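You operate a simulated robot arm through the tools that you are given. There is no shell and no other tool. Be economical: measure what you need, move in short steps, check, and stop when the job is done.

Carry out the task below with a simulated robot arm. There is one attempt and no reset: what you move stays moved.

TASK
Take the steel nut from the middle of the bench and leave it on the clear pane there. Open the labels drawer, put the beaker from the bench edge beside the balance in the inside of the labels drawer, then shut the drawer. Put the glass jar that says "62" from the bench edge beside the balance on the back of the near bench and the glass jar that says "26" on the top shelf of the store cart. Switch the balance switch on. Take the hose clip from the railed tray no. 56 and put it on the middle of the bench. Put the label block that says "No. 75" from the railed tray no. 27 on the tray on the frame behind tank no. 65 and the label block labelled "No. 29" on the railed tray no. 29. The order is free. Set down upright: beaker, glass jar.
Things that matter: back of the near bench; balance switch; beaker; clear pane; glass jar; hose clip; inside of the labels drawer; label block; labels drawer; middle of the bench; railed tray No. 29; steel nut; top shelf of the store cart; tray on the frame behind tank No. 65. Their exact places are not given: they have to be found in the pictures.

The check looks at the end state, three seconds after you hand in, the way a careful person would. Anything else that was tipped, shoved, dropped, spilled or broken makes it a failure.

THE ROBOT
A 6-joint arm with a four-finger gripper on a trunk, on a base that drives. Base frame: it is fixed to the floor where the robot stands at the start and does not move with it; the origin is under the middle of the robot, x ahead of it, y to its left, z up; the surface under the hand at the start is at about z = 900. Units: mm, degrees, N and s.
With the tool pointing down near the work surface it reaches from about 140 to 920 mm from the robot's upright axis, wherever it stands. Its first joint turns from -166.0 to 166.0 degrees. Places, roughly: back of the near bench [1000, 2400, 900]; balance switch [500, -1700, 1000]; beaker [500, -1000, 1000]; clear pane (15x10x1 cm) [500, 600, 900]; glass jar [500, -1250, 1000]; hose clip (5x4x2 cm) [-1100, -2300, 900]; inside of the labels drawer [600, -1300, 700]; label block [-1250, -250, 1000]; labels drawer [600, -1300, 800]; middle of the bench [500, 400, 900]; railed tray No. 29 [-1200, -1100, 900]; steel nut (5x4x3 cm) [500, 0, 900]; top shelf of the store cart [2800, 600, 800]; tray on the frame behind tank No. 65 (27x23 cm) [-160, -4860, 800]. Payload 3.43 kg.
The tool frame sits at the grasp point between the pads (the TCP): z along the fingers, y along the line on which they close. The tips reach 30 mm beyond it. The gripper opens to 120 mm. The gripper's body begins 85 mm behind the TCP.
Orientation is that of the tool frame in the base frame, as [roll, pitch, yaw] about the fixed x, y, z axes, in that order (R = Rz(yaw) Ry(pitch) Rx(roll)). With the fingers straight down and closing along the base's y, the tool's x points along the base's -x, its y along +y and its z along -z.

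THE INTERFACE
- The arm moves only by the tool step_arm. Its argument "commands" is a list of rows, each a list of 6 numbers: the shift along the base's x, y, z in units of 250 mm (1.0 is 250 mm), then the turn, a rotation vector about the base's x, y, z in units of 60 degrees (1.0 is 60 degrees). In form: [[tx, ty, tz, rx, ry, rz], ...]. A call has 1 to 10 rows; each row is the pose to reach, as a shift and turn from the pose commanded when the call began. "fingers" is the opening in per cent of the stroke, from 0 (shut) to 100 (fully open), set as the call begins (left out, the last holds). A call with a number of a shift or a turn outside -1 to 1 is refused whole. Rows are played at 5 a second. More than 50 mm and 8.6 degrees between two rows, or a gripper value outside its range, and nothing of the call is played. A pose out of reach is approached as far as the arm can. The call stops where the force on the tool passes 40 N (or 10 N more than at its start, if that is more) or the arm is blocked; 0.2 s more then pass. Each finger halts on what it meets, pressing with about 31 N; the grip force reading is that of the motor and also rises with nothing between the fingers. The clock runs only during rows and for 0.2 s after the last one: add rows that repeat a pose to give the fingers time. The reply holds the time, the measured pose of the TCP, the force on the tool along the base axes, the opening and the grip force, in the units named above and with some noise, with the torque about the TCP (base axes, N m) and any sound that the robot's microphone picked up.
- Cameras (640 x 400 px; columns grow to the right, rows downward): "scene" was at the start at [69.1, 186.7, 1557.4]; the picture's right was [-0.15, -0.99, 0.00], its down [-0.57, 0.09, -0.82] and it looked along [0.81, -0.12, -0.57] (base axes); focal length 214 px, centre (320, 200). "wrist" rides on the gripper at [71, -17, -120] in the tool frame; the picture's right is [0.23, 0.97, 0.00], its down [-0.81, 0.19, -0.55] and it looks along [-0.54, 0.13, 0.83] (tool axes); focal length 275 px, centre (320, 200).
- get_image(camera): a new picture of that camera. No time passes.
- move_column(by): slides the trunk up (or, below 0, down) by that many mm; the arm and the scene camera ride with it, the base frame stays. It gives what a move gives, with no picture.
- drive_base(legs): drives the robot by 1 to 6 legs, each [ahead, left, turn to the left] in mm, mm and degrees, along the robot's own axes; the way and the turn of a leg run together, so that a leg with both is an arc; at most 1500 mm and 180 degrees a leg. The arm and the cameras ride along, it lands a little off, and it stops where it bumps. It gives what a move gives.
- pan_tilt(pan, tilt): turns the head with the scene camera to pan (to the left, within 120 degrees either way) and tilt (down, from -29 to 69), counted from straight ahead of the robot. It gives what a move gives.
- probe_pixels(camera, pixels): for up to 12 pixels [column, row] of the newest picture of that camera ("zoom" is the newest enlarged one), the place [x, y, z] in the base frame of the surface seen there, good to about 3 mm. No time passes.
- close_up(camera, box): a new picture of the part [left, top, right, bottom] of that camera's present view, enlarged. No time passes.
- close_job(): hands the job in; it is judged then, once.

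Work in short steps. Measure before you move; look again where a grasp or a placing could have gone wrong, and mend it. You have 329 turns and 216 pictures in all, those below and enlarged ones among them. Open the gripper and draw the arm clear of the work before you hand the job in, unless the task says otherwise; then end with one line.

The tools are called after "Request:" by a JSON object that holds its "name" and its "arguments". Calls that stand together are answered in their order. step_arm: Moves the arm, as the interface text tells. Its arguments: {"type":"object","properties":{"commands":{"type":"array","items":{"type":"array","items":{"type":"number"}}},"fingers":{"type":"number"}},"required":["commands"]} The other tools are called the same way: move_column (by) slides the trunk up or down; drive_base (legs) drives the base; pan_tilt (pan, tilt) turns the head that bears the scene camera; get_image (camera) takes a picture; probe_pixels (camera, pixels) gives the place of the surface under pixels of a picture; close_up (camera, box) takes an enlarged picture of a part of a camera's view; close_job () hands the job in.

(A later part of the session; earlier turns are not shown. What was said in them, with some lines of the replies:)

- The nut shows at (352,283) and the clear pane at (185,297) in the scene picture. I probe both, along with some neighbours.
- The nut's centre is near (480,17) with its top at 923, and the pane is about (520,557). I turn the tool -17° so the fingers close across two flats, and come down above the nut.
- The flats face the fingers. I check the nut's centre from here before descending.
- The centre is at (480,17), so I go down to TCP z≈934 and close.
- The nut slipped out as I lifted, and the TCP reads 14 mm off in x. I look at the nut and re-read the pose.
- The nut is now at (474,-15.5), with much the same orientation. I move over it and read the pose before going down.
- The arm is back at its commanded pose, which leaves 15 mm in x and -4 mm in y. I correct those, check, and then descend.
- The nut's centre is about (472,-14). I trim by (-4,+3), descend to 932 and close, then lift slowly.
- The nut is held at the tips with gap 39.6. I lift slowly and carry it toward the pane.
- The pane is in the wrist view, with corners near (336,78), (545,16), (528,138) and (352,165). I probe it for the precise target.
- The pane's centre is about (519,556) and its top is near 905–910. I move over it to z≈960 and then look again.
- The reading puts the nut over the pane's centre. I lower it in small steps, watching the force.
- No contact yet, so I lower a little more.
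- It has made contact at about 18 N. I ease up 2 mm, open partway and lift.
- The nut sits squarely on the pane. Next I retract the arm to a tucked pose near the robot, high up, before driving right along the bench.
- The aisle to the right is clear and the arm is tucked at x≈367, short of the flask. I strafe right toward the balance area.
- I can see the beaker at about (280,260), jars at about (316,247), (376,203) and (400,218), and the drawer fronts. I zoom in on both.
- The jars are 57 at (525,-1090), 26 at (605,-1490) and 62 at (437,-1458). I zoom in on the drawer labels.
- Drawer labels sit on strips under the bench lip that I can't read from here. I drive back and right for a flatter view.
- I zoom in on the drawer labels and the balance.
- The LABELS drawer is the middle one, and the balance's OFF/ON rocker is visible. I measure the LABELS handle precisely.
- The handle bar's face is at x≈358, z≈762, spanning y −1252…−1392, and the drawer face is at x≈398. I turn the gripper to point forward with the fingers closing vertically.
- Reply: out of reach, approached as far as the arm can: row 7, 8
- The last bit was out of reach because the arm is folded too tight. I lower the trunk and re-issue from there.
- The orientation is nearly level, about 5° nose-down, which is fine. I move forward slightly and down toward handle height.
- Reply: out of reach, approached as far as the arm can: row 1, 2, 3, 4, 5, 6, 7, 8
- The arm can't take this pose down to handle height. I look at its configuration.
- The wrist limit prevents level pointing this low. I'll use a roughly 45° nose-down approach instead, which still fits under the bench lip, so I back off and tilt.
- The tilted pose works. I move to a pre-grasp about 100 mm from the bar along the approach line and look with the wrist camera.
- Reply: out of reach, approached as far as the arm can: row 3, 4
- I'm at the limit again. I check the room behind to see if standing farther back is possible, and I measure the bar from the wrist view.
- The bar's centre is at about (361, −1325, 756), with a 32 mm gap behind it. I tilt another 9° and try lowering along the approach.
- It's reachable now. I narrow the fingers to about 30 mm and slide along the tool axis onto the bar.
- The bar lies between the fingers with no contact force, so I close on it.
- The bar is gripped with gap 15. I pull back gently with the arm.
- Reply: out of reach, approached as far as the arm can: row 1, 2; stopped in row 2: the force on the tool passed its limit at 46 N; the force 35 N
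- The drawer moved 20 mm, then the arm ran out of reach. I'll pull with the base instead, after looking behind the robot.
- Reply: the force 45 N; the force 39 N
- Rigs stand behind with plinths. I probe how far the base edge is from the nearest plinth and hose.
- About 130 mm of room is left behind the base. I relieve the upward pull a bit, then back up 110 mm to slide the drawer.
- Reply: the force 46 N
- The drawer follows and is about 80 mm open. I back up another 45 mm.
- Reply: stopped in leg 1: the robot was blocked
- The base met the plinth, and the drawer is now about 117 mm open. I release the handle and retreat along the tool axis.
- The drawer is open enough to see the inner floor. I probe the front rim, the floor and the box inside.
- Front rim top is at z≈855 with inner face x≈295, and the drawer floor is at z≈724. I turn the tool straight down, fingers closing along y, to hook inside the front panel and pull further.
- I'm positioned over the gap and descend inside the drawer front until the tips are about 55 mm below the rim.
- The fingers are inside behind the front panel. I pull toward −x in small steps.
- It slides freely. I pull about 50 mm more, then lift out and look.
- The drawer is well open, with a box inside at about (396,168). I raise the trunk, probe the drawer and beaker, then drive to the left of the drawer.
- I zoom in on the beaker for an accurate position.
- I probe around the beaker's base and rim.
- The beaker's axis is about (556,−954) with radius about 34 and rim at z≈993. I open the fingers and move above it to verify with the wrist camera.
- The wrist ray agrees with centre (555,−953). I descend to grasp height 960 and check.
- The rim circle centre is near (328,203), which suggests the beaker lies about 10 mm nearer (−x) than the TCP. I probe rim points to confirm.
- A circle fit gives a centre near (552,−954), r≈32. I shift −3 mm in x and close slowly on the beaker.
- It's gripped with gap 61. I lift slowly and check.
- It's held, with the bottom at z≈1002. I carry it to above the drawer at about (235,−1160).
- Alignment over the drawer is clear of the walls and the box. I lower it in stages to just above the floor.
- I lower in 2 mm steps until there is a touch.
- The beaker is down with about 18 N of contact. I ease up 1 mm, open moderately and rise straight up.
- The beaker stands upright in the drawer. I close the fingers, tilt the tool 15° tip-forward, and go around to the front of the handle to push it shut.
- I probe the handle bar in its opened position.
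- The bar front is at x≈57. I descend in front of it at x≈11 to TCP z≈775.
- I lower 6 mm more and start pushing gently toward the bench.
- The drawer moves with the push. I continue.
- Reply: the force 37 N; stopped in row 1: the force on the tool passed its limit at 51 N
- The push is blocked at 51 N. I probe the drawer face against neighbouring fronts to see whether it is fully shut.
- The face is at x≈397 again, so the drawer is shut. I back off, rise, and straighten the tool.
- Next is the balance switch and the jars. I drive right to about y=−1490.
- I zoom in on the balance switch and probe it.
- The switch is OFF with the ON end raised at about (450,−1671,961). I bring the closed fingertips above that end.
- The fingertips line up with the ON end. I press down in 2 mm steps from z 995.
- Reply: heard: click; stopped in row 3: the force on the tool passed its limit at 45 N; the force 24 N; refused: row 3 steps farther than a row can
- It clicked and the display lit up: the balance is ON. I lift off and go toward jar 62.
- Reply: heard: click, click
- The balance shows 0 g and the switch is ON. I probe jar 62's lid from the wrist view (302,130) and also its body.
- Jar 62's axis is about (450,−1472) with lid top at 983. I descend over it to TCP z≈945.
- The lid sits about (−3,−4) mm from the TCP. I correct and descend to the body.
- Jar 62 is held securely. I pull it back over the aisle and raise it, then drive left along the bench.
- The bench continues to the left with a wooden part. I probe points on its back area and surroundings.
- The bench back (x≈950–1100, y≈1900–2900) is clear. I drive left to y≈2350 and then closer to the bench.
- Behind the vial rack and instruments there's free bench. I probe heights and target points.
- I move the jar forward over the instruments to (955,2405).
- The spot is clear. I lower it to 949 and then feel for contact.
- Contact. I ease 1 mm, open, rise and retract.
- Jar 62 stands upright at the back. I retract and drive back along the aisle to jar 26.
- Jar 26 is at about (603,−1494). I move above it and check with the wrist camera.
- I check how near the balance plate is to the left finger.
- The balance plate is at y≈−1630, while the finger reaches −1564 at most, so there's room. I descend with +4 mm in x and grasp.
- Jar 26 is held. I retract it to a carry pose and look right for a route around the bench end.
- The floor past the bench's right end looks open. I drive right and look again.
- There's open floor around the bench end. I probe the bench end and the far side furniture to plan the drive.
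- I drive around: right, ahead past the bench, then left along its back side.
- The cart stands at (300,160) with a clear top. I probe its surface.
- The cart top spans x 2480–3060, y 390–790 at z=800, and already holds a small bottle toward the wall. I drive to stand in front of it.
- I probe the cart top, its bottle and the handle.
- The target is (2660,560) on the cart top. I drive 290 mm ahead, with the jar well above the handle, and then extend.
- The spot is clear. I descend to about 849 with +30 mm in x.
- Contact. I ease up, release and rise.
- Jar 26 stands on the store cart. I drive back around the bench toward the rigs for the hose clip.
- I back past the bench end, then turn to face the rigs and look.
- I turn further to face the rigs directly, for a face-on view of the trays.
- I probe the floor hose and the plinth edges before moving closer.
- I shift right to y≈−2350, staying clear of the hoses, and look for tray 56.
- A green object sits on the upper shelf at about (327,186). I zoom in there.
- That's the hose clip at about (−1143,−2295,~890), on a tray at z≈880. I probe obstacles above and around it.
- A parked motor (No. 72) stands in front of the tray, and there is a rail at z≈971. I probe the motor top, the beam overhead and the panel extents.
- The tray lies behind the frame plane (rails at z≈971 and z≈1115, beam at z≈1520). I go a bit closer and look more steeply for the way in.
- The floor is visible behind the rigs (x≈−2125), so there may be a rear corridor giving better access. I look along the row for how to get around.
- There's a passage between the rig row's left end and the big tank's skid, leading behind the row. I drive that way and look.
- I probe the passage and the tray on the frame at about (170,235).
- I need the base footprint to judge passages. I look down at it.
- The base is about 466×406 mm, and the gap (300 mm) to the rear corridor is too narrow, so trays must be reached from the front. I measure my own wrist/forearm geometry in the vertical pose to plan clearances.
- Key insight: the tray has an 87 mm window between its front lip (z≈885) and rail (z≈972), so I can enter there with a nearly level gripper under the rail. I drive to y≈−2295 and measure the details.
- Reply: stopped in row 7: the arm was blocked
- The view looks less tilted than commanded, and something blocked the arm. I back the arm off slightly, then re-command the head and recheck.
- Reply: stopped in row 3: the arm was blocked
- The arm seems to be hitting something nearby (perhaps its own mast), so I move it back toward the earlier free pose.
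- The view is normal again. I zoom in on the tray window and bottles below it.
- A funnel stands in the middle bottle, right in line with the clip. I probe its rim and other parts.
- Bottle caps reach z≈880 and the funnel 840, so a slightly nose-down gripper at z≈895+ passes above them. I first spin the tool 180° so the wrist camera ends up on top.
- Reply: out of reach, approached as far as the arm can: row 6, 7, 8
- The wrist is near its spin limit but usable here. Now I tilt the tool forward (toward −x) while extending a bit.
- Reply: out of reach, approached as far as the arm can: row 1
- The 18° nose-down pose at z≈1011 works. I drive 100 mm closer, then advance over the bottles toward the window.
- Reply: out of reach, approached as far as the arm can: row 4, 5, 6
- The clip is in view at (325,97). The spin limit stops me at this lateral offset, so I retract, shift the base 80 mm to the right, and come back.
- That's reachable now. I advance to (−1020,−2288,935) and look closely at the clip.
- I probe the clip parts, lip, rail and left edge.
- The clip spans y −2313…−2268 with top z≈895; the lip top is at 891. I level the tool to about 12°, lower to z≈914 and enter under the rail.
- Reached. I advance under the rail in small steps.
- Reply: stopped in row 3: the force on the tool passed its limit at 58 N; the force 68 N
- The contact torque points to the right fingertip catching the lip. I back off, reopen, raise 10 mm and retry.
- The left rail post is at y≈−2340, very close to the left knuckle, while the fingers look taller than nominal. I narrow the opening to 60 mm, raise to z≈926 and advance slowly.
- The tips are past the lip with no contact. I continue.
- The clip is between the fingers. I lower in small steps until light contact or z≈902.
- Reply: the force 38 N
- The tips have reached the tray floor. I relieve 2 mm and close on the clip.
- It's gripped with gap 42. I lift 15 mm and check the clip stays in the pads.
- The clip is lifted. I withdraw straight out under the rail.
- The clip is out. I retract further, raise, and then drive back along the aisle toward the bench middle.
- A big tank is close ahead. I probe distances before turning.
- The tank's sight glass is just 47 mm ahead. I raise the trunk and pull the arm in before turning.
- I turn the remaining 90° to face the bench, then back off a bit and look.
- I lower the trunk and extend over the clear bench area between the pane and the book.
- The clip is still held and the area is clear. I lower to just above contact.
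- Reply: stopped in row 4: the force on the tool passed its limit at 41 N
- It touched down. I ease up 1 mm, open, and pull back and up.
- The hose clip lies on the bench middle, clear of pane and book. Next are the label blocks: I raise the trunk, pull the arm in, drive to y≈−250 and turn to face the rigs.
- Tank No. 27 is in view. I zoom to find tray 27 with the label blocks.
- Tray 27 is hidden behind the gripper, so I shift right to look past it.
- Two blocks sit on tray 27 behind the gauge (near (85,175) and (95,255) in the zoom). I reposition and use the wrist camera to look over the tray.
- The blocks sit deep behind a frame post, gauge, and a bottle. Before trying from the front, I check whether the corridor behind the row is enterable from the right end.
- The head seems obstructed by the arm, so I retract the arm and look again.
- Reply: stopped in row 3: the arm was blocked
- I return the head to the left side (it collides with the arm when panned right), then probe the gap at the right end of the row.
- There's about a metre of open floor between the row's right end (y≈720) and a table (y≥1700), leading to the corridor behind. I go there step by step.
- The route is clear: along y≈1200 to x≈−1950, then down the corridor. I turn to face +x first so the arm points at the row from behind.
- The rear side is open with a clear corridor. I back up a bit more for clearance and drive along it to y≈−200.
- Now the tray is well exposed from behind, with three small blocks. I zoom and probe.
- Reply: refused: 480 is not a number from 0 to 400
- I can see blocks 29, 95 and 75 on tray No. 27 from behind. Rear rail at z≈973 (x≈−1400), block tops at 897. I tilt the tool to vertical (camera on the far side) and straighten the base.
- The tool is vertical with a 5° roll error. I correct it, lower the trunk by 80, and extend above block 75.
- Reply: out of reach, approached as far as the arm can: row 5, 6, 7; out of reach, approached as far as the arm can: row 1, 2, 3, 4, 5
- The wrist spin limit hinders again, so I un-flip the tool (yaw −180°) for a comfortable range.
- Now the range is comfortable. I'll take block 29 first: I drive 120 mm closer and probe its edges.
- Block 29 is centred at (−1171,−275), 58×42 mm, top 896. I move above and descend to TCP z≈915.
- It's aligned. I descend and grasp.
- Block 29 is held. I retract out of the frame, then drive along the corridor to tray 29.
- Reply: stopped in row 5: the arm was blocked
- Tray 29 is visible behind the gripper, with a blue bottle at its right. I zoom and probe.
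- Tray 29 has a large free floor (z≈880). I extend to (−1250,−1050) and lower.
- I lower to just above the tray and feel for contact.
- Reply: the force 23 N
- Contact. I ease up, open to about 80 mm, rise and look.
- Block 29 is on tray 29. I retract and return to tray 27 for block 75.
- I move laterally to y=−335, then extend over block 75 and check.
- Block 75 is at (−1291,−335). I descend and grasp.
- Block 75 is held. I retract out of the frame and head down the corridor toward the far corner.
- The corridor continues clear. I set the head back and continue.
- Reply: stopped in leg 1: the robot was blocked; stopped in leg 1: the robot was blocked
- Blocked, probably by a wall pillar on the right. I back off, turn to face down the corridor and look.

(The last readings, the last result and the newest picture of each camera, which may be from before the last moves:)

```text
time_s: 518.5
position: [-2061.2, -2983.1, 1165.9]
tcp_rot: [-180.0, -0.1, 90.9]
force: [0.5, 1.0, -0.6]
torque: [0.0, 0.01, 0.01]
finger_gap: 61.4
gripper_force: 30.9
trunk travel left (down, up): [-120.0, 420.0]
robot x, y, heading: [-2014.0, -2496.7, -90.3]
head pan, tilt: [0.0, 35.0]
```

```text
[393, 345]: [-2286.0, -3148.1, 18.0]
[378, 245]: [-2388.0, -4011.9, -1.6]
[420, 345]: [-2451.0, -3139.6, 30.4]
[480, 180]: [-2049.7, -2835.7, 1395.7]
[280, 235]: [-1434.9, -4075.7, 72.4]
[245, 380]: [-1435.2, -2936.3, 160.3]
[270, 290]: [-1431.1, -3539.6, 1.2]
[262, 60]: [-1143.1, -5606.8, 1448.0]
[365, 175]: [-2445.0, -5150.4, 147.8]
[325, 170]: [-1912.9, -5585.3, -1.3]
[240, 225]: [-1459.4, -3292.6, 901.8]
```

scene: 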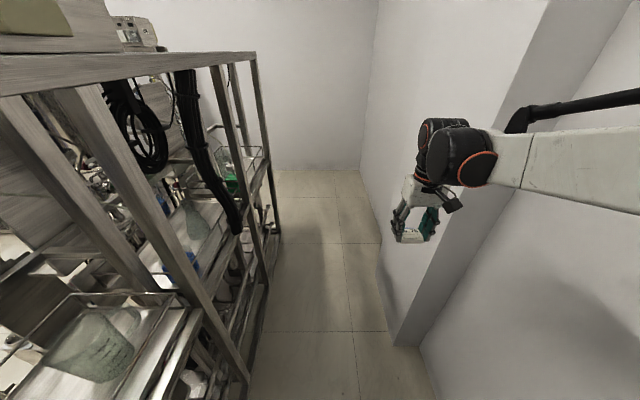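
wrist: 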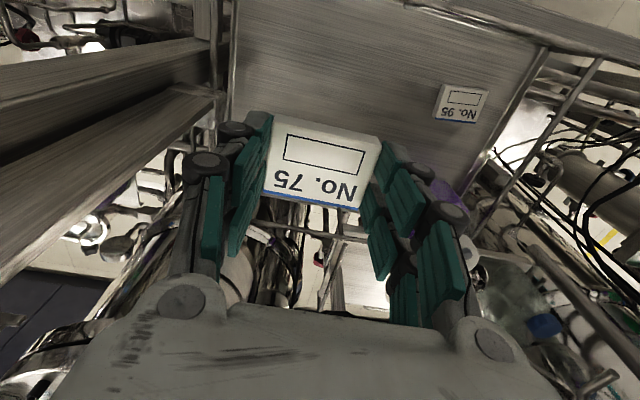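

The pillar leaves an 850 mm lane. I centre at x≈−1860 and drive ahead to y≈−4500.

Request:
{"name": "drive_base", "arguments": {"legs": [[0, 155, 0.3], [1400, 0, 0]]}}

Request:
{"name": "drive_base", "arguments": {"legs": [[750, 0, 0]]}}

Request:
{"name": "pan_tilt", "arguments": {"pan": 50, "tilt": 35}}

Request:
{"name": "get_image", "arguments": {"camera": "scene"}}

```text
time_s: 526.2
position: [-1956.5, -4328.2, 1166.8]
tcp_rot: [-179.9, -0.2, 88.8]
force: [0.4, 0.2, -0.1]
torque: [0.01, -0.06, 0.0]
finger_gap: 61.5
gripper_force: 31.0
trunk travel left (down, up): [-120.0, 420.0]
robot x, y, heading: [-1893.5, -3840.1, -92.5]
head pan, tilt: [0.0, 35.0]
```

```text
time_s: 530.4
position: [-1991.4, -5086.9, 1167.2]
tcp_rot: [-179.9, -0.1, 88.5]
force: [0.8, -0.7, 0.6]
torque: [0.01, 0.01, 0.03]
finger_gap: 61.5
gripper_force: 30.6
trunk travel left (down, up): [-120.0, 420.0]
robot x, y, heading: [-1929.9, -4601.2, -92.8]
head pan, tilt: [0.0, 35.0]
```

```text
time_s: 531.5
position: [-1991.7, -5087.0, 1166.9]
tcp_rot: [-179.9, -0.1, 88.4]
force: [0.1, 0.7, 0.4]
torque: [0.02, 0.02, 0.01]
finger_gap: 61.2
gripper_force: 31.3
trunk travel left (down, up): [-120.0, 420.0]
robot x, y, heading: [-1926.5, -4598.1, -92.7]
head pan, tilt: [50.0, 35.0]
```

```text
61 pictures are left
```

scene: 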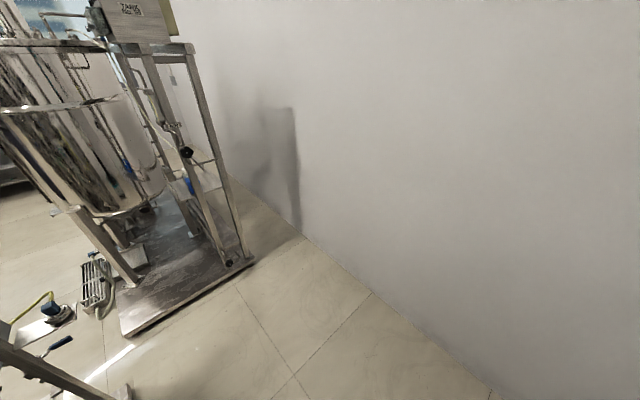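

I turn to face +x toward the tank 65 frame and approach.

Request:
{"name": "drive_base", "arguments": {"legs": [[0, 0, 92.7], [750, -230, 0]]}}

Request:
{"name": "pan_tilt", "arguments": {"pan": 0, "tilt": 35}}

Request:
{"name": "get_image", "arguments": {"camera": "scene"}}

```text
time_s: 539.6
position: [-702.9, -4884.5, 1166.6]
tcp_rot: [-179.9, -0.1, -179.4]
force: [-0.1, -0.6, -0.8]
torque: [0.02, 0.01, 0.02]
finger_gap: 61.5
gripper_force: 31.0
trunk travel left (down, up): [-120.0, 420.0]
robot x, y, heading: [-1196.4, -4838.1, -0.7]
head pan, tilt: [50.0, 35.0]
```

```text
time_s: 540.8
position: [-703.1, -4885.4, 1167.4]
tcp_rot: [-179.9, -0.1, -179.5]
force: [0.3, 0.1, -0.3]
torque: [-0.01, -0.05, 0.0]
finger_gap: 61.3
gripper_force: 30.6
trunk travel left (down, up): [-120.0, 420.0]
robot x, y, heading: [-1193.7, -4836.6, -0.6]
head pan, tilt: [0.0, 35.0]
```

```text
60 pictures are left
```

scene: 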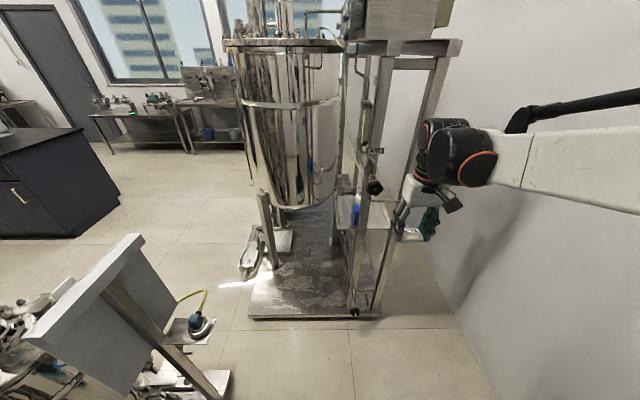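

Request:
{"name": "close_up", "arguments": {"camera": "scene", "box": [325, 120, 455, 260]}}

Request:
{"name": "probe_pixels", "arguments": {"camera": "zoom", "pixels": [[200, 290], [150, 250], [170, 330], [130, 270], [250, 320], [190, 180], [280, 200], [140, 100], [300, 110], [240, 60], [130, 210], [210, 240]]}}

Request:
{"name": "get_image", "arguments": {"camera": "wrist"}}

```text
2.86 times, centred on (390, 190) of scene
```

zoom: 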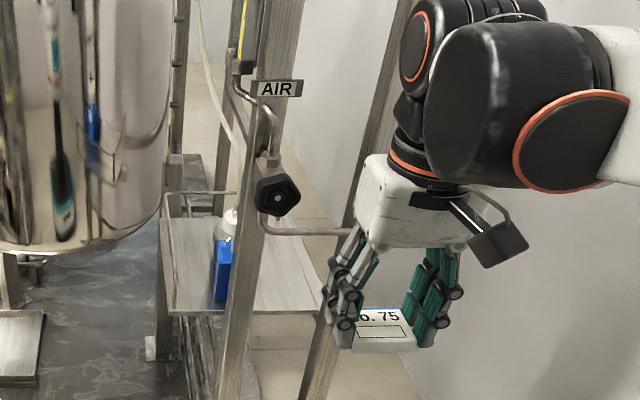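

```text
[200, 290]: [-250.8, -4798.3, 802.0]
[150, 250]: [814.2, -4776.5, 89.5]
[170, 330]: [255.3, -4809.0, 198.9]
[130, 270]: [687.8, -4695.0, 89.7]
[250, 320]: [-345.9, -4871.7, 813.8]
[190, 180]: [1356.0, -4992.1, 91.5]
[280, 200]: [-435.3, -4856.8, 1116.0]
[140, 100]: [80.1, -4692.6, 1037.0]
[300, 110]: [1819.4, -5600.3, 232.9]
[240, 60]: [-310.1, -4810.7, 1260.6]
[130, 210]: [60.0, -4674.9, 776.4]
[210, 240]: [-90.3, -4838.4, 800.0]
```

```text
58 pictures are left
```

wrist: 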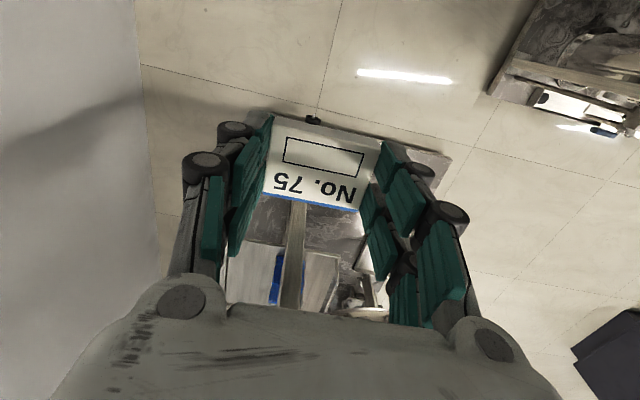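

The tray (z=800) is reachable from its +y side past the post, hose and valve. I shift to approach diagonally between the post and the tank, and look.

Request:
{"name": "drive_base", "arguments": {"legs": [[0, 340, 0], [330, 0, 0]]}}

Request:
{"name": "pan_tilt", "arguments": {"pan": -5, "tilt": 45}}

Request:
{"name": "get_image", "arguments": {"camera": "scene"}}

Request:
{"name": "get_image", "arguments": {"camera": "wrist"}}

```text
time_s: 544.9
position: [-368.1, -4529.5, 1166.2]
tcp_rot: [-179.9, -0.1, -178.8]
force: [0.1, -0.8, -0.3]
torque: [-0.01, 0.02, 0.0]
finger_gap: 61.4
gripper_force: 31.6
trunk travel left (down, up): [-120.0, 420.0]
robot x, y, heading: [-856.9, -4488.9, -0.2]
head pan, tilt: [0.0, 35.0]
```

```text
time_s: 545.6
position: [-368.5, -4530.0, 1166.0]
tcp_rot: [-180.0, -0.1, -178.8]
force: [-0.2, 0.3, -0.9]
torque: [-0.02, 0.02, -0.01]
finger_gap: 61.3
gripper_force: 31.2
trunk travel left (down, up): [-120.0, 420.0]
robot x, y, heading: [-858.7, -4490.6, 0.1]
head pan, tilt: [-5.0, 45.0]
```

```text
57 pictures are left
```

scene: 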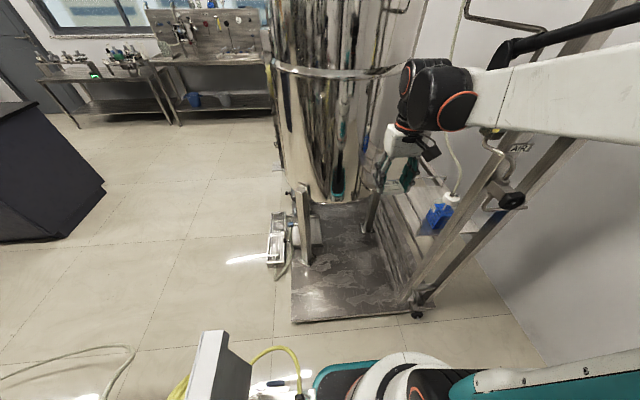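

```text
56 pictures are left
```

wrist: 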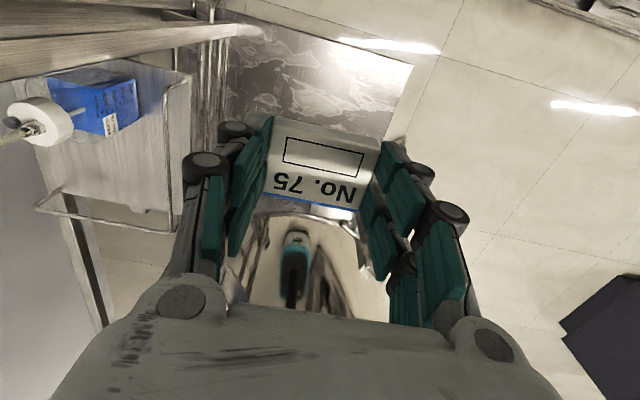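

The wrist view shows the tray at the left with the bottle in its near corner. I probe tray, rails, bottle and hose.

Request:
{"name": "probe_pixels", "arguments": {"camera": "wrist", "pixels": [[130, 165], [90, 190], [160, 130], [188, 80], [180, 215], [45, 205], [100, 100], [40, 115], [15, 130], [100, 45], [150, 190], [110, 215]]}}

Request:
{"name": "close_up", "arguments": {"camera": "scene", "box": [370, 100, 560, 270]}}

Request:
{"name": "probe_pixels", "arguments": {"camera": "zoom", "pixels": [[300, 190], [280, 150], [250, 330], [390, 300], [480, 330], [400, 200], [330, 395], [270, 290], [440, 180], [320, 120], [225, 370], [190, 330]]}}

```text
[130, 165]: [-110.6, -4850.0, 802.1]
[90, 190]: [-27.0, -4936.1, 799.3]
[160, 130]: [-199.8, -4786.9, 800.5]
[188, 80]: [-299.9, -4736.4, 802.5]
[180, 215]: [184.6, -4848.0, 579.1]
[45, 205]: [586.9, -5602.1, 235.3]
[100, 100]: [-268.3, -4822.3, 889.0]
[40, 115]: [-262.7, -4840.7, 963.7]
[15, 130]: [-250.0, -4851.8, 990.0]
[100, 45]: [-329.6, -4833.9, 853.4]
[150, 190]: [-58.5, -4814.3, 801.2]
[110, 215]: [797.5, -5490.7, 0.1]
```

```text
2.35 times, centred on (465, 185) of scene
```

zoom: 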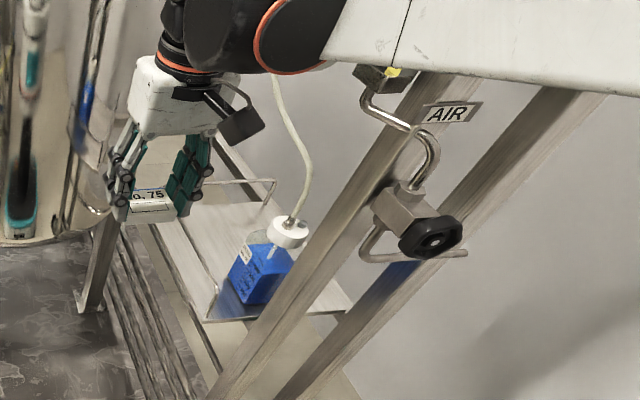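

```text
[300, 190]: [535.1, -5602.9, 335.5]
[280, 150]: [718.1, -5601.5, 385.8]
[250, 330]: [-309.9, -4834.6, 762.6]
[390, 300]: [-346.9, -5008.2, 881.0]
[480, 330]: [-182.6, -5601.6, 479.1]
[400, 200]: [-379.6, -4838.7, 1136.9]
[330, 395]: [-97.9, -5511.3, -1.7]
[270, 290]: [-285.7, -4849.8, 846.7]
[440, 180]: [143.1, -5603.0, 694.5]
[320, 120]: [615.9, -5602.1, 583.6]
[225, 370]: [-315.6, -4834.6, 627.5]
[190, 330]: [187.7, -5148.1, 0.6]
```

I need the hose's path above the bottle, so I zoom on it.

Request:
{"name": "close_up", "arguments": {"camera": "scene", "box": [436, 120, 476, 200]}}

```text
5.00 times, centred on (456, 160) of scene
```

zoom: 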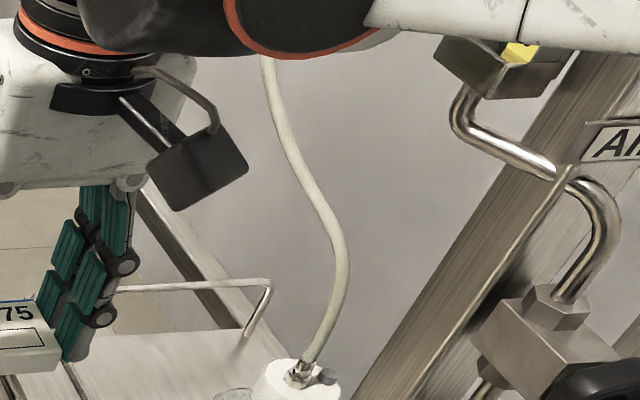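

Request:
{"name": "probe_pixels", "arguments": {"camera": "zoom", "pixels": [[325, 330], [341, 270], [330, 225], [303, 180], [283, 130], [270, 85], [267, 65], [230, 284], [265, 290], [300, 385]]}}

```text
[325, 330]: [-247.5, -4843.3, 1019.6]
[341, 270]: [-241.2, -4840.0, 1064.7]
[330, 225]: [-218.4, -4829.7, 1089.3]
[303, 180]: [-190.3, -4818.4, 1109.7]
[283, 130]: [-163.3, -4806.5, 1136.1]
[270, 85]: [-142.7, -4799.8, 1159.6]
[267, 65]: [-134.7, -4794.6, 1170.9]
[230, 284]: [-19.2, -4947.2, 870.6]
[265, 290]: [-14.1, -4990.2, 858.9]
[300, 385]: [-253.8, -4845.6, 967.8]
```

The hose rises from (−254,−4845,970) to (−135,−4795,1171), so I'll come in from the (−x,+y) diagonal with the tool tilted, staying below and outside the hose. First I swing the arm to the right and yaw the tool −37°, then move the base closer.

Request:
{"name": "step_arm", "arguments": {"commands": [[-0.1, -0.1, 0, 0, 0, -0.1], [-0.2, -0.22, 0, 0, 0, -0.2], [-0.32, -0.34, 0, 0, 0, -0.3], [-0.42, -0.46, 0, 0, 0, -0.4], [-0.52, -0.58, 0, 0, 0, -0.5], [-0.6, -0.7, 0, 0, 0, -0.6], [-0.64, -0.76, 0, 0, 0, -0.63]]}}

Request:
{"name": "drive_base", "arguments": {"legs": [[0, 60, 0], [200, 0, 0]]}}

Request:
{"name": "get_image", "arguments": {"camera": "wrist"}}

```text
time_s: 546.7
position: [-438.7, -4579.2, 1172.2]
tcp_rot: [-179.9, 0.0, 167.7]
force: [-0.4, -0.5, -0.5]
torque: [-0.05, -0.03, -0.01]
finger_gap: 61.4
gripper_force: 31.0
trunk travel left (down, up): [-120.0, 420.0]
robot x, y, heading: [-856.5, -4485.7, 0.1]
head pan, tilt: [-5.0, 45.0]
stopped in row 5: the arm was blocked; the commanded pose is now the measured one
```

```text
time_s: 547.9
position: [-436.2, -4515.0, 1171.5]
tcp_rot: [-180.0, -0.2, 168.9]
force: [0.8, -0.1, -0.4]
torque: [0.06, -0.05, -0.02]
finger_gap: 61.2
gripper_force: 30.8
trunk travel left (down, up): [-120.0, 420.0]
robot x, y, heading: [-856.4, -4429.1, 0.2]
head pan, tilt: [-5.0, 45.0]
stopped in leg 2: the robot was blocked; the commanded pose is now the measured one
```

```text
53 pictures are left
```

wrist: 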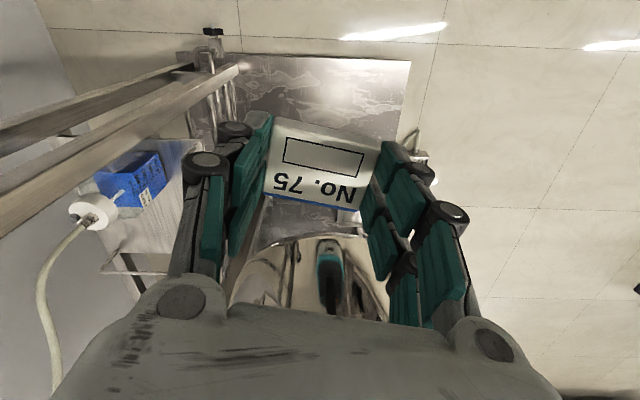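

Something blocked both the arm and the base. I look at the scene to find what's near.

Request:
{"name": "pan_tilt", "arguments": {"pan": 15, "tilt": 60}}

Request:
{"name": "get_image", "arguments": {"camera": "scene"}}

```text
time_s: 548.7
position: [-437.1, -4514.0, 1172.4]
tcp_rot: [179.9, -0.1, 168.7]
force: [0.1, -0.2, -0.2]
torque: [-0.02, 0.0, 0.01]
finger_gap: 61.5
gripper_force: 31.4
trunk travel left (down, up): [-120.0, 420.0]
robot x, y, heading: [-855.9, -4427.2, 0.0]
head pan, tilt: [15.0, 60.0]
```

```text
52 pictures are left
```

scene: 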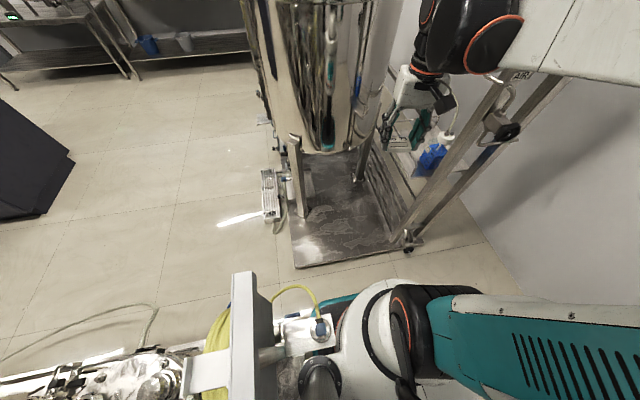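

Request:
{"name": "probe_pixels", "arguments": {"camera": "scene", "pixels": [[300, 340], [322, 328], [243, 290], [250, 360], [270, 355], [300, 290], [345, 300], [320, 370], [190, 375], [405, 240]]}}

```text
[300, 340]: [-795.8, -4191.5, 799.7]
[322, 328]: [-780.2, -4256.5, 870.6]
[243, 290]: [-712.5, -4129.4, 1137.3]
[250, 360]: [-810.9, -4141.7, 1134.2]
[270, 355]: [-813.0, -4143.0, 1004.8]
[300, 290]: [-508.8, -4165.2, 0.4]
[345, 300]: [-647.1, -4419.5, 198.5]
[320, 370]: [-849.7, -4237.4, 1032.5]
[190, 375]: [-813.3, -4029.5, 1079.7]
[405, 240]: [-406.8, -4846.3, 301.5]
```

My mast is next to a tap on the row end (at (−780,−4256,870)). I back off slightly, shift right 130 mm to clear it, then go ahead.

Request:
{"name": "drive_base", "arguments": {"legs": [[-40, 0, 0], [0, -135, 0]]}}

Request:
{"name": "drive_base", "arguments": {"legs": [[235, 0, 0]]}}

Request:
{"name": "get_image", "arguments": {"camera": "scene"}}

```text
time_s: 550.5
position: [-476.9, -4651.2, 1172.4]
tcp_rot: [-179.9, 0.0, 168.5]
force: [0.0, -0.5, -0.5]
torque: [0.01, 0.0, 0.03]
finger_gap: 61.4
gripper_force: 30.8
trunk travel left (down, up): [-120.0, 420.0]
robot x, y, heading: [-894.9, -4566.8, -0.0]
head pan, tilt: [15.0, 60.0]
```

```text
time_s: 552.2
position: [-247.0, -4649.3, 1173.1]
tcp_rot: [-180.0, -0.1, 168.7]
force: [0.3, 0.6, -0.4]
torque: [-0.01, 0.01, -0.04]
finger_gap: 61.3
gripper_force: 31.3
trunk travel left (down, up): [-120.0, 420.0]
robot x, y, heading: [-665.5, -4566.5, 0.1]
head pan, tilt: [15.0, 60.0]
```

```text
51 pictures are left
```

scene: 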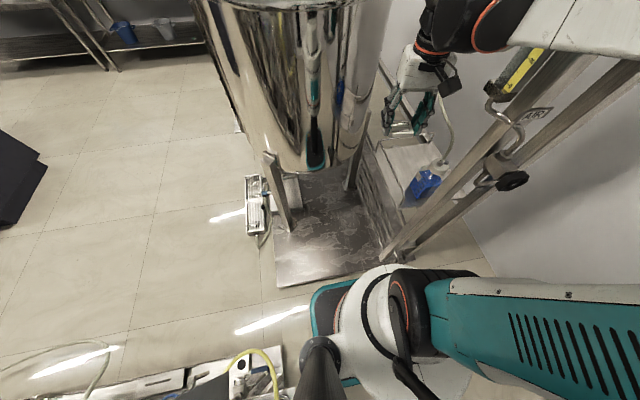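

I probe the forearm's location relative to the post and flow meter.

Request:
{"name": "probe_pixels", "arguments": {"camera": "scene", "pixels": [[520, 25], [600, 45], [630, 60], [480, 20], [525, 70], [545, 60], [600, 90], [440, 25], [500, 300], [600, 330]]}}

```text
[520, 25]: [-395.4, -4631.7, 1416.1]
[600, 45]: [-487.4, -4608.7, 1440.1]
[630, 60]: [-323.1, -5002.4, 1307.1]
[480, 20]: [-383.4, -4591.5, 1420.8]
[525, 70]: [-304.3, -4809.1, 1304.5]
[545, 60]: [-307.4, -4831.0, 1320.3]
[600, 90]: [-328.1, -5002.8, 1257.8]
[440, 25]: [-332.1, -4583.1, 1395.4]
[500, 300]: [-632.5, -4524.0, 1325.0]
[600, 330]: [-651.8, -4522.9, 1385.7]
```

The forearm is radial and clear of the post. I yaw −11°, lower beside the tray, then tilt the tool 25° outward.

Request:
{"name": "step_arm", "arguments": {"commands": [[0, -0.02, -0.12, 0, 0, -0.06], [0.02, -0.04, -0.26, 0, 0, -0.12], [0.03, -0.06, -0.4, 0, 0, -0.187], [0.03, -0.06, -0.54, 0, 0, -0.187]]}}

Request:
{"name": "step_arm", "arguments": {"commands": [[0, 0, -0.06, -0.04, -0.096, 0], [0, 0, -0.12, -0.08, -0.192, 0], [0, 0, -0.2, -0.12, -0.289, 0], [0, 0, -0.28, -0.16, -0.385, 0], [0, 0, -0.36, -0.16, -0.385, 0]]}}

Request:
{"name": "get_image", "arguments": {"camera": "wrist"}}

Request:
{"name": "get_image", "arguments": {"camera": "scene"}}

```text
time_s: 553.2
position: [-238.5, -4661.7, 1039.4]
tcp_rot: [-179.9, 0.0, 157.4]
force: [0.7, -0.5, -1.2]
torque: [0.0, 0.01, 0.01]
finger_gap: 61.1
gripper_force: 30.6
trunk travel left (down, up): [-120.0, 420.0]
robot x, y, heading: [-667.5, -4562.5, 0.1]
head pan, tilt: [15.0, 60.0]
```

```text
time_s: 554.4
position: [-238.0, -4664.1, 946.4]
tcp_rot: [-179.9, 25.1, 157.5]
force: [0.9, 1.0, -0.2]
torque: [-0.01, -0.01, 0.0]
finger_gap: 61.5
gripper_force: 31.0
trunk travel left (down, up): [-120.0, 420.0]
robot x, y, heading: [-666.1, -4561.3, -0.2]
head pan, tilt: [15.0, 60.0]
```

```text
50 pictures are left
```

wrist: 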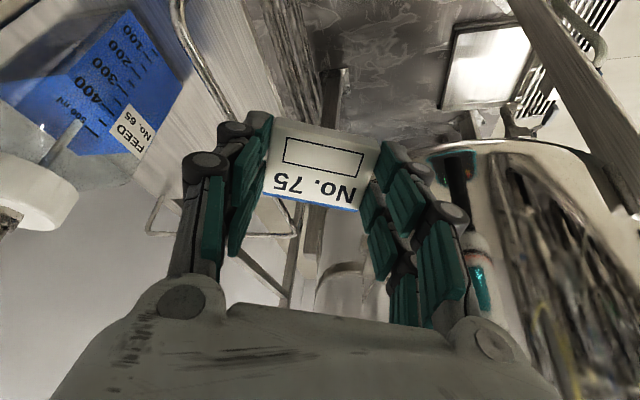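

```text
49 pictures are left
```

scene: 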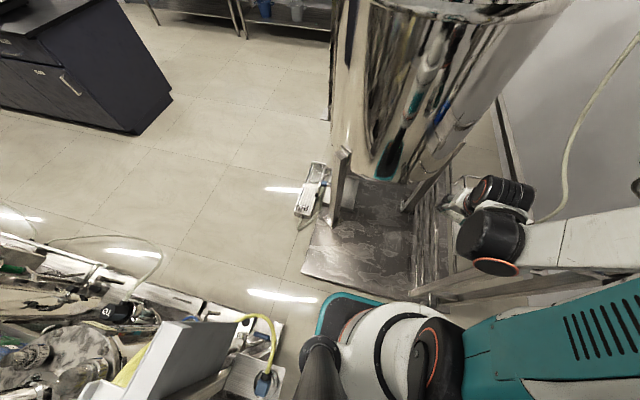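

I probe the tray rail, floor, tank and bottle from here.

Request:
{"name": "probe_pixels", "arguments": {"camera": "wrist", "pixels": [[195, 60], [212, 95], [200, 232], [160, 210], [150, 120], [275, 235], [490, 160], [560, 200], [130, 30], [20, 200], [120, 170], [230, 60]]}}

Request:
{"name": "close_up", "arguments": {"camera": "scene", "box": [400, 20, 640, 290]}}

```text
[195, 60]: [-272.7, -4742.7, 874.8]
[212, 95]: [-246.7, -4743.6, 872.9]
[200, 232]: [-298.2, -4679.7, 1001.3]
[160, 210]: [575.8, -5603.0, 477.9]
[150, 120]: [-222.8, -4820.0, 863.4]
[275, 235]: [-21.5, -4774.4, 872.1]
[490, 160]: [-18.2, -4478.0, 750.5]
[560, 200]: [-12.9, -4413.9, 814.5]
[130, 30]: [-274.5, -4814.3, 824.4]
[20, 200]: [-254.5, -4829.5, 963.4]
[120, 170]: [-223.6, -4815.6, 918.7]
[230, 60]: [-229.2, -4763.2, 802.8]
```

```text
1.48 times, centred on (520, 155) of scene
```

zoom: 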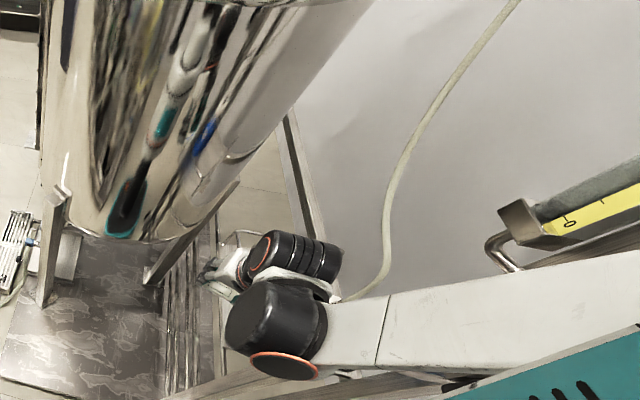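

Rails are at z≈874 (y≈−4743 and x≈−21); the bottle's near corner is at (−223,−4815). I move the tilted block over the rail to (−105,−4790).

Request:
{"name": "step_arm", "arguments": {"commands": [[0.1, -0.1, 0, 0, 0, 0], [0.2, -0.2, 0, 0, 0, 0], [0.3, -0.3, 0, 0, 0, 0], [0.42, -0.4, 0, 0, 0, 0], [0.53, -0.5, 0, 0, 0, 0], [0.53, -0.5, 0, 0, 0, 0]]}}

Request:
{"name": "get_image", "arguments": {"camera": "wrist"}}

Request:
{"name": "close_up", "arguments": {"camera": "scene", "box": [400, 20, 640, 290]}}

```text
time_s: 555.8
position: [-104.4, -4788.2, 947.1]
tcp_rot: [-180.0, 24.9, 157.6]
force: [0.4, 0.3, -0.5]
torque: [0.05, 0.0, 0.02]
finger_gap: 61.2
gripper_force: 31.0
trunk travel left (down, up): [-120.0, 420.0]
robot x, y, heading: [-665.1, -4564.9, 0.2]
head pan, tilt: [15.0, 60.0]
```

```text
47 pictures are left
```

wrist: 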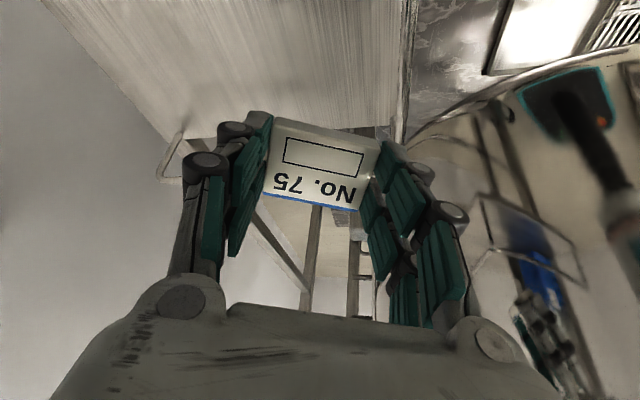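

```text
1.48 times, centred on (520, 155) of scene
```

zoom: 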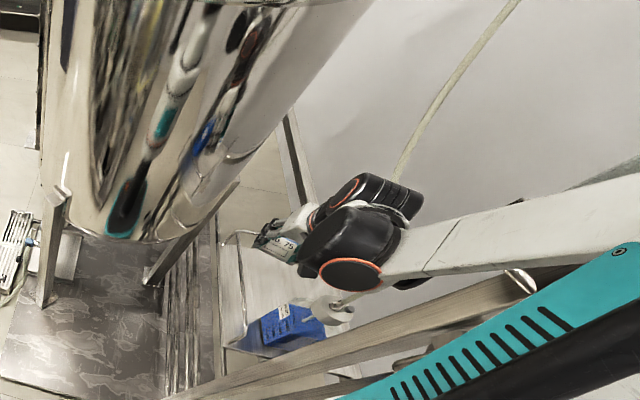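

The hose is undisturbed. I continue to (−68,−4813) while descending to about 900.

Request:
{"name": "step_arm", "arguments": {"commands": [[0.05, -0.035, -0.04, 0, 0, 0], [0.1, -0.07, -0.09, 0, 0, 0], [0.144, -0.1, -0.14, 0, 0, 0], [0.144, -0.1, -0.188, 0, 0, 0], [0.144, -0.1, -0.188, 0, 0, 0]]}}

Request:
{"name": "get_image", "arguments": {"camera": "wrist"}}

```text
time_s: 557.0
position: [-73.4, -4810.5, 899.6]
tcp_rot: [-180.0, 25.0, 157.4]
force: [0.2, -0.7, 0.2]
torque: [0.0, 0.0, -0.01]
finger_gap: 61.3
gripper_force: 30.9
trunk travel left (down, up): [-120.0, 420.0]
robot x, y, heading: [-667.8, -4562.2, -0.2]
head pan, tilt: [15.0, 60.0]
```

```text
45 pictures are left
```

wrist: 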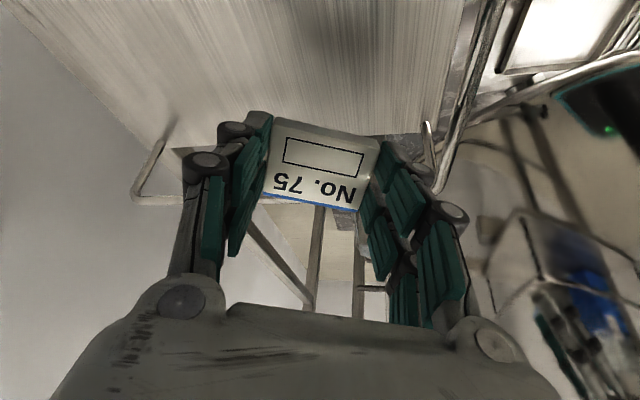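

I shift slightly away from the rail corner, reduce the tilt to about 15°, and lower to 850.

Request:
{"name": "step_arm", "arguments": {"commands": [[-0.02, -0.02, -0.05, 0.02, 0.05, 0], [-0.04, -0.04, -0.1, 0.042, 0.1, 0], [-0.045, -0.045, -0.15, 0.064, 0.154, 0], [-0.045, -0.045, -0.195, 0.064, 0.154, 0], [-0.045, -0.045, -0.195, 0.064, 0.154, 0]]}}

Request:
{"name": "get_image", "arguments": {"camera": "wrist"}}

Request:
{"name": "close_up", "arguments": {"camera": "scene", "box": [400, 20, 640, 290]}}

```text
time_s: 558.2
position: [-81.7, -4827.1, 849.3]
tcp_rot: [-179.9, 14.9, 157.5]
force: [-0.2, 0.7, -0.6]
torque: [-0.01, 0.02, 0.01]
finger_gap: 61.0
gripper_force: 31.0
trunk travel left (down, up): [-120.0, 420.0]
robot x, y, heading: [-664.0, -4562.9, -0.2]
head pan, tilt: [15.0, 60.0]
```

```text
44 pictures are left
```

wrist: 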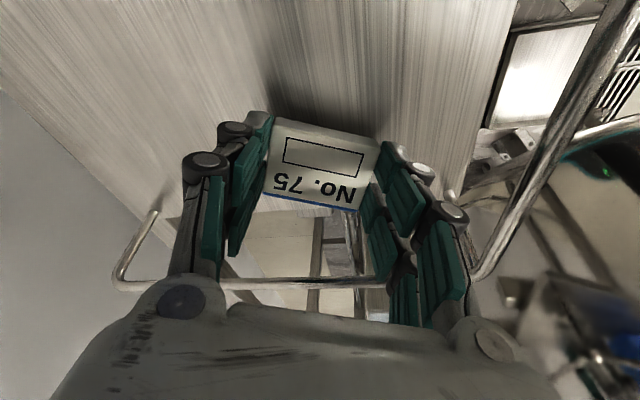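

```text
1.48 times, centred on (520, 155) of scene
```

zoom: 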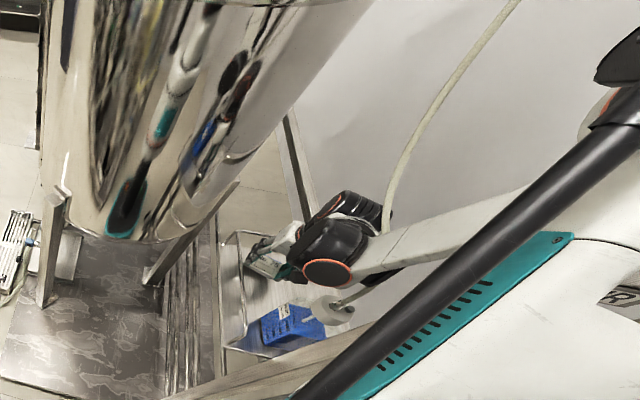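

All clear. I lower in small steps until contact.

Request:
{"name": "step_arm", "arguments": {"commands": [[0, 0, -0.012, 0.005, 0.012, 0], [0, 0, -0.022, 0.01, 0.024, 0], [0, 0, -0.03, 0.016, 0.04, 0], [0, 0, -0.038, 0.02, 0.048, 0], [0, 0, -0.038, 0.02, 0.048, 0]]}}

```text
time_s: 559.4
position: [-81.2, -4824.1, 841.3]
tcp_rot: [-179.9, 11.8, 157.5]
force: [-0.2, -0.9, 4.5]
torque: [0.12, -0.01, 0.0]
finger_gap: 61.2
gripper_force: 31.0
trunk travel left (down, up): [-120.0, 420.0]
robot x, y, heading: [-665.5, -4565.2, 0.2]
head pan, tilt: [15.0, 60.0]
```

Light contact at about 12° tilt, so only a few mm remain on one edge. I open the fingers and wait.

Request:
{"name": "step_arm", "arguments": {"commands": [[0, 0, 0, 0, 0, 0], [0, 0, 0, 0, 0, 0], [0, 0, 0, 0, 0, 0]], "fingers": 66}}

Request:
{"name": "get_image", "arguments": {"camera": "wrist"}}

```text
time_s: 560.2
position: [-82.0, -4825.6, 841.0]
tcp_rot: [-179.9, 11.9, 157.5]
force: [-0.3, 0.0, -0.6]
torque: [0.0, 0.0, 0.01]
finger_gap: 79.4
gripper_force: 0.1
trunk travel left (down, up): [-120.0, 420.0]
robot x, y, heading: [-666.3, -4565.9, 0.1]
head pan, tilt: [15.0, 60.0]
```

```text
42 pictures are left
```

wrist: 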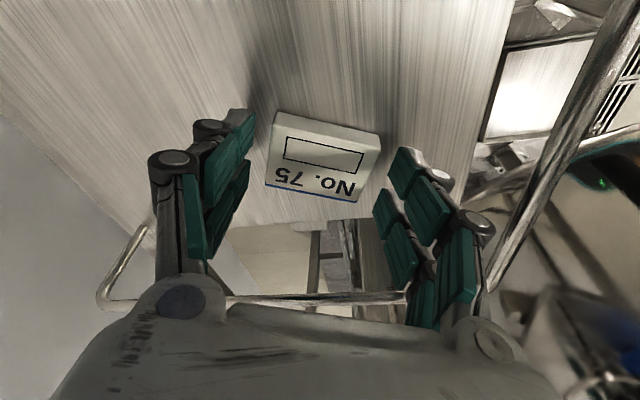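

Block 75 lies flat on the tray. I retrace the entry path: up a bit with increasing tilt, narrow the fingers, then back out diagonally.

Request:
{"name": "step_arm", "arguments": {"commands": [[0, 0, 0.04, -0.02, -0.05, 0], [0, 0, 0.08, -0.04, -0.1, 0], [0, 0, 0.12, -0.05, -0.12, 0]]}}

Request:
{"name": "step_arm", "arguments": {"commands": [[0.01, 0.02, 0.03, -0.02, -0.04, 0], [0.03, 0.05, 0.09, -0.034, -0.08, 0], [0.0, 0.08, 0.16, -0.034, -0.08, 0], [-0.05, 0.12, 0.22, -0.034, -0.08, 0], [-0.09, 0.15, 0.3, -0.034, -0.08, 0]], "fingers": 40}}

Request:
{"name": "step_arm", "arguments": {"commands": [[-0.1, 0.1, 0, 0, 0, 0], [-0.2, 0.2, 0, 0, 0, 0], [-0.32, 0.3, 0, 0, 0, 0], [-0.43, 0.4, 0, 0, 0, 0], [-0.53, 0.5, 0, 0, 0, 0]]}}

Request:
{"name": "get_image", "arguments": {"camera": "wrist"}}

Request:
{"name": "close_up", "arguments": {"camera": "scene", "box": [400, 20, 640, 290]}}

```text
time_s: 561.0
position: [-83.4, -4825.2, 871.6]
tcp_rot: [-180.0, 19.7, 157.5]
force: [1.3, 0.5, -0.1]
torque: [-0.01, -0.02, 0.0]
finger_gap: 79.2
gripper_force: 0.0
trunk travel left (down, up): [-120.0, 420.0]
robot x, y, heading: [-667.6, -4567.1, 0.2]
head pan, tilt: [15.0, 60.0]
```

```text
time_s: 562.2
position: [-104.5, -4787.4, 947.1]
tcp_rot: [-179.9, 25.0, 157.6]
force: [0.3, 0.4, 0.4]
torque: [0.0, 0.02, -0.03]
finger_gap: 47.9
gripper_force: 0.1
trunk travel left (down, up): [-120.0, 420.0]
robot x, y, heading: [-668.7, -4563.6, -0.1]
head pan, tilt: [15.0, 60.0]
```

```text
time_s: 563.4
position: [-236.5, -4661.2, 948.4]
tcp_rot: [-179.8, 24.9, 157.5]
force: [-0.4, -0.3, -0.2]
torque: [-0.01, -0.01, -0.04]
finger_gap: 47.9
gripper_force: 0.1
trunk travel left (down, up): [-120.0, 420.0]
robot x, y, heading: [-670.1, -4563.7, -0.1]
head pan, tilt: [15.0, 60.0]
```

```text
41 pictures are left
```

wrist: 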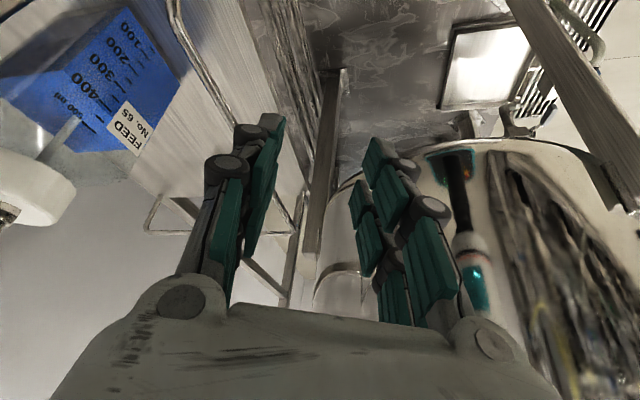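

```text
1.48 times, centred on (520, 155) of scene
```

zoom: 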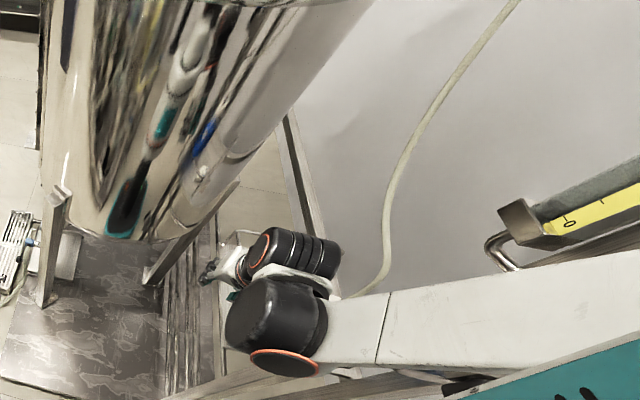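

Hose and bottle are undisturbed. I raise the arm, straighten, and verify the block on the tray.

Request:
{"name": "step_arm", "arguments": {"commands": [[-0.02, 0, 0.16, 0.03, 0.07, 0], [-0.04, 0, 0.32, 0.06, 0.14, 0], [-0.06, 0, 0.48, 0.1, 0.24, 0], [-0.08, 0, 0.64, 0.13, 0.31, 0], [-0.1, 0, 0.8, 0.16, 0.385, 0], [-0.12, 0, 0.9, 0.16, 0.385, 0]]}}

Request:
{"name": "get_image", "arguments": {"camera": "wrist"}}

```text
time_s: 564.8
position: [-260.2, -4660.8, 1173.1]
tcp_rot: [-180.0, -0.2, 158.0]
force: [0.4, 0.8, -0.1]
torque: [0.01, -0.03, 0.0]
finger_gap: 48.1
gripper_force: 0.0
trunk travel left (down, up): [-120.0, 420.0]
robot x, y, heading: [-667.2, -4562.9, -0.3]
head pan, tilt: [15.0, 60.0]
```

```text
39 pictures are left
```

wrist: 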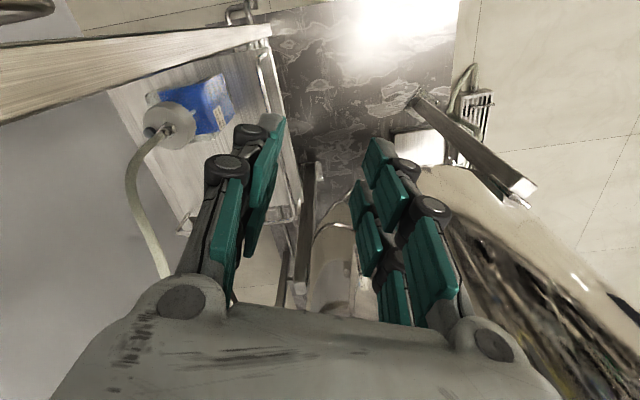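

I drive back clear of the work and check the tray with the scene camera.

Request:
{"name": "drive_base", "arguments": {"legs": [[-450, 0, 0]]}}

Request:
{"name": "pan_tilt", "arguments": {"pan": 5, "tilt": 40}}

Request:
{"name": "get_image", "arguments": {"camera": "scene"}}

Request:
{"name": "get_image", "arguments": {"camera": "wrist"}}

```text
time_s: 567.6
position: [-730.8, -4662.2, 1170.2]
tcp_rot: [-179.9, -0.2, 157.8]
force: [0.2, 0.1, 0.0]
torque: [-0.03, 0.02, 0.01]
finger_gap: 47.6
gripper_force: 0.0
trunk travel left (down, up): [-120.0, 420.0]
robot x, y, heading: [-1136.8, -4566.5, 0.3]
head pan, tilt: [15.0, 60.0]
```

```text
time_s: 568.4
position: [-730.7, -4660.3, 1170.3]
tcp_rot: [-179.9, -0.2, 157.9]
force: [-0.2, -0.1, 1.1]
torque: [-0.03, 0.02, 0.03]
finger_gap: 48.2
gripper_force: 0.0
trunk travel left (down, up): [-120.0, 420.0]
robot x, y, heading: [-1132.5, -4567.0, 0.1]
head pan, tilt: [5.0, 40.0]
```

```text
38 pictures are left
```

scene: 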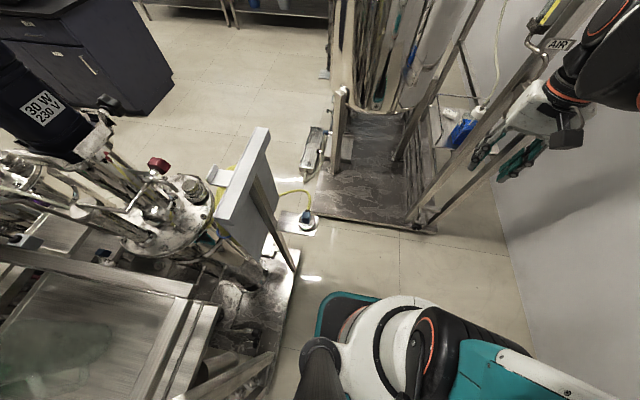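

```text
37 pictures are left
```

wrist: 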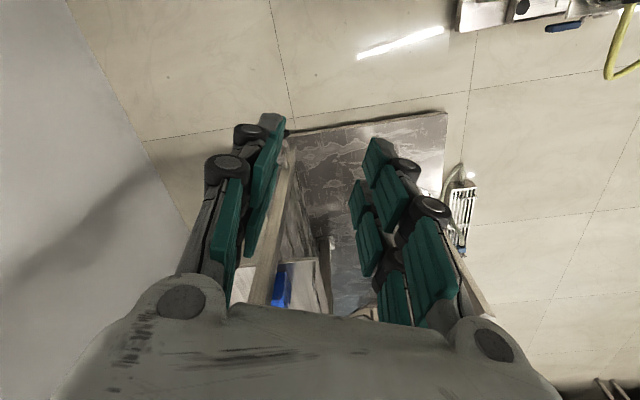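

Request:
{"name": "close_up", "arguments": {"camera": "scene", "box": [410, 80, 510, 180]}}

```text
4.00 times, centred on (460, 130) of scene
```

zoom: 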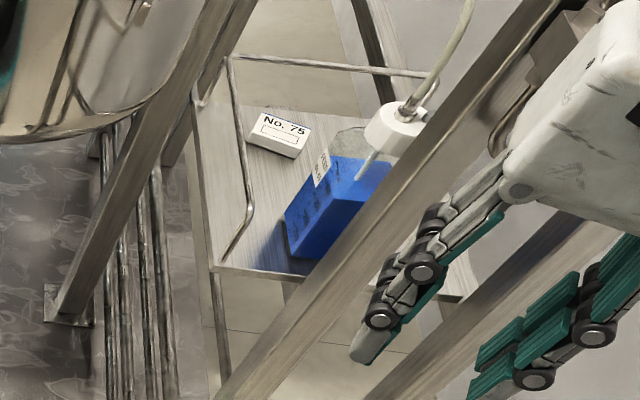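

Block No. 75 lies flat on the tray, and bottle and hose are as before. I open the gripper and then hand in.

Request:
{"name": "step_arm", "arguments": {"commands": [[0, 0, 0, 0, 0, 0], [0, 0, 0, 0, 0, 0], [0, 0, 0, 0, 0, 0]], "fingers": 100}}

Request:
{"name": "close_job", "arguments": {}}

```text
time_s: 569.2
position: [-731.2, -4660.9, 1170.2]
tcp_rot: [-179.9, -0.2, 157.9]
force: [-0.1, -0.1, -0.2]
torque: [0.02, 0.01, -0.01]
finger_gap: 120.2
gripper_force: 0.0
trunk travel left (down, up): [-120.0, 420.0]
robot x, y, heading: [-1134.4, -4566.7, 0.2]
head pan, tilt: [5.0, 40.0]
```

```text
The job is handed in.
```

Every part of the task is done and the job is handed in: each object was seen or measured in place as I set it, though I did not re-photograph everything at the end.
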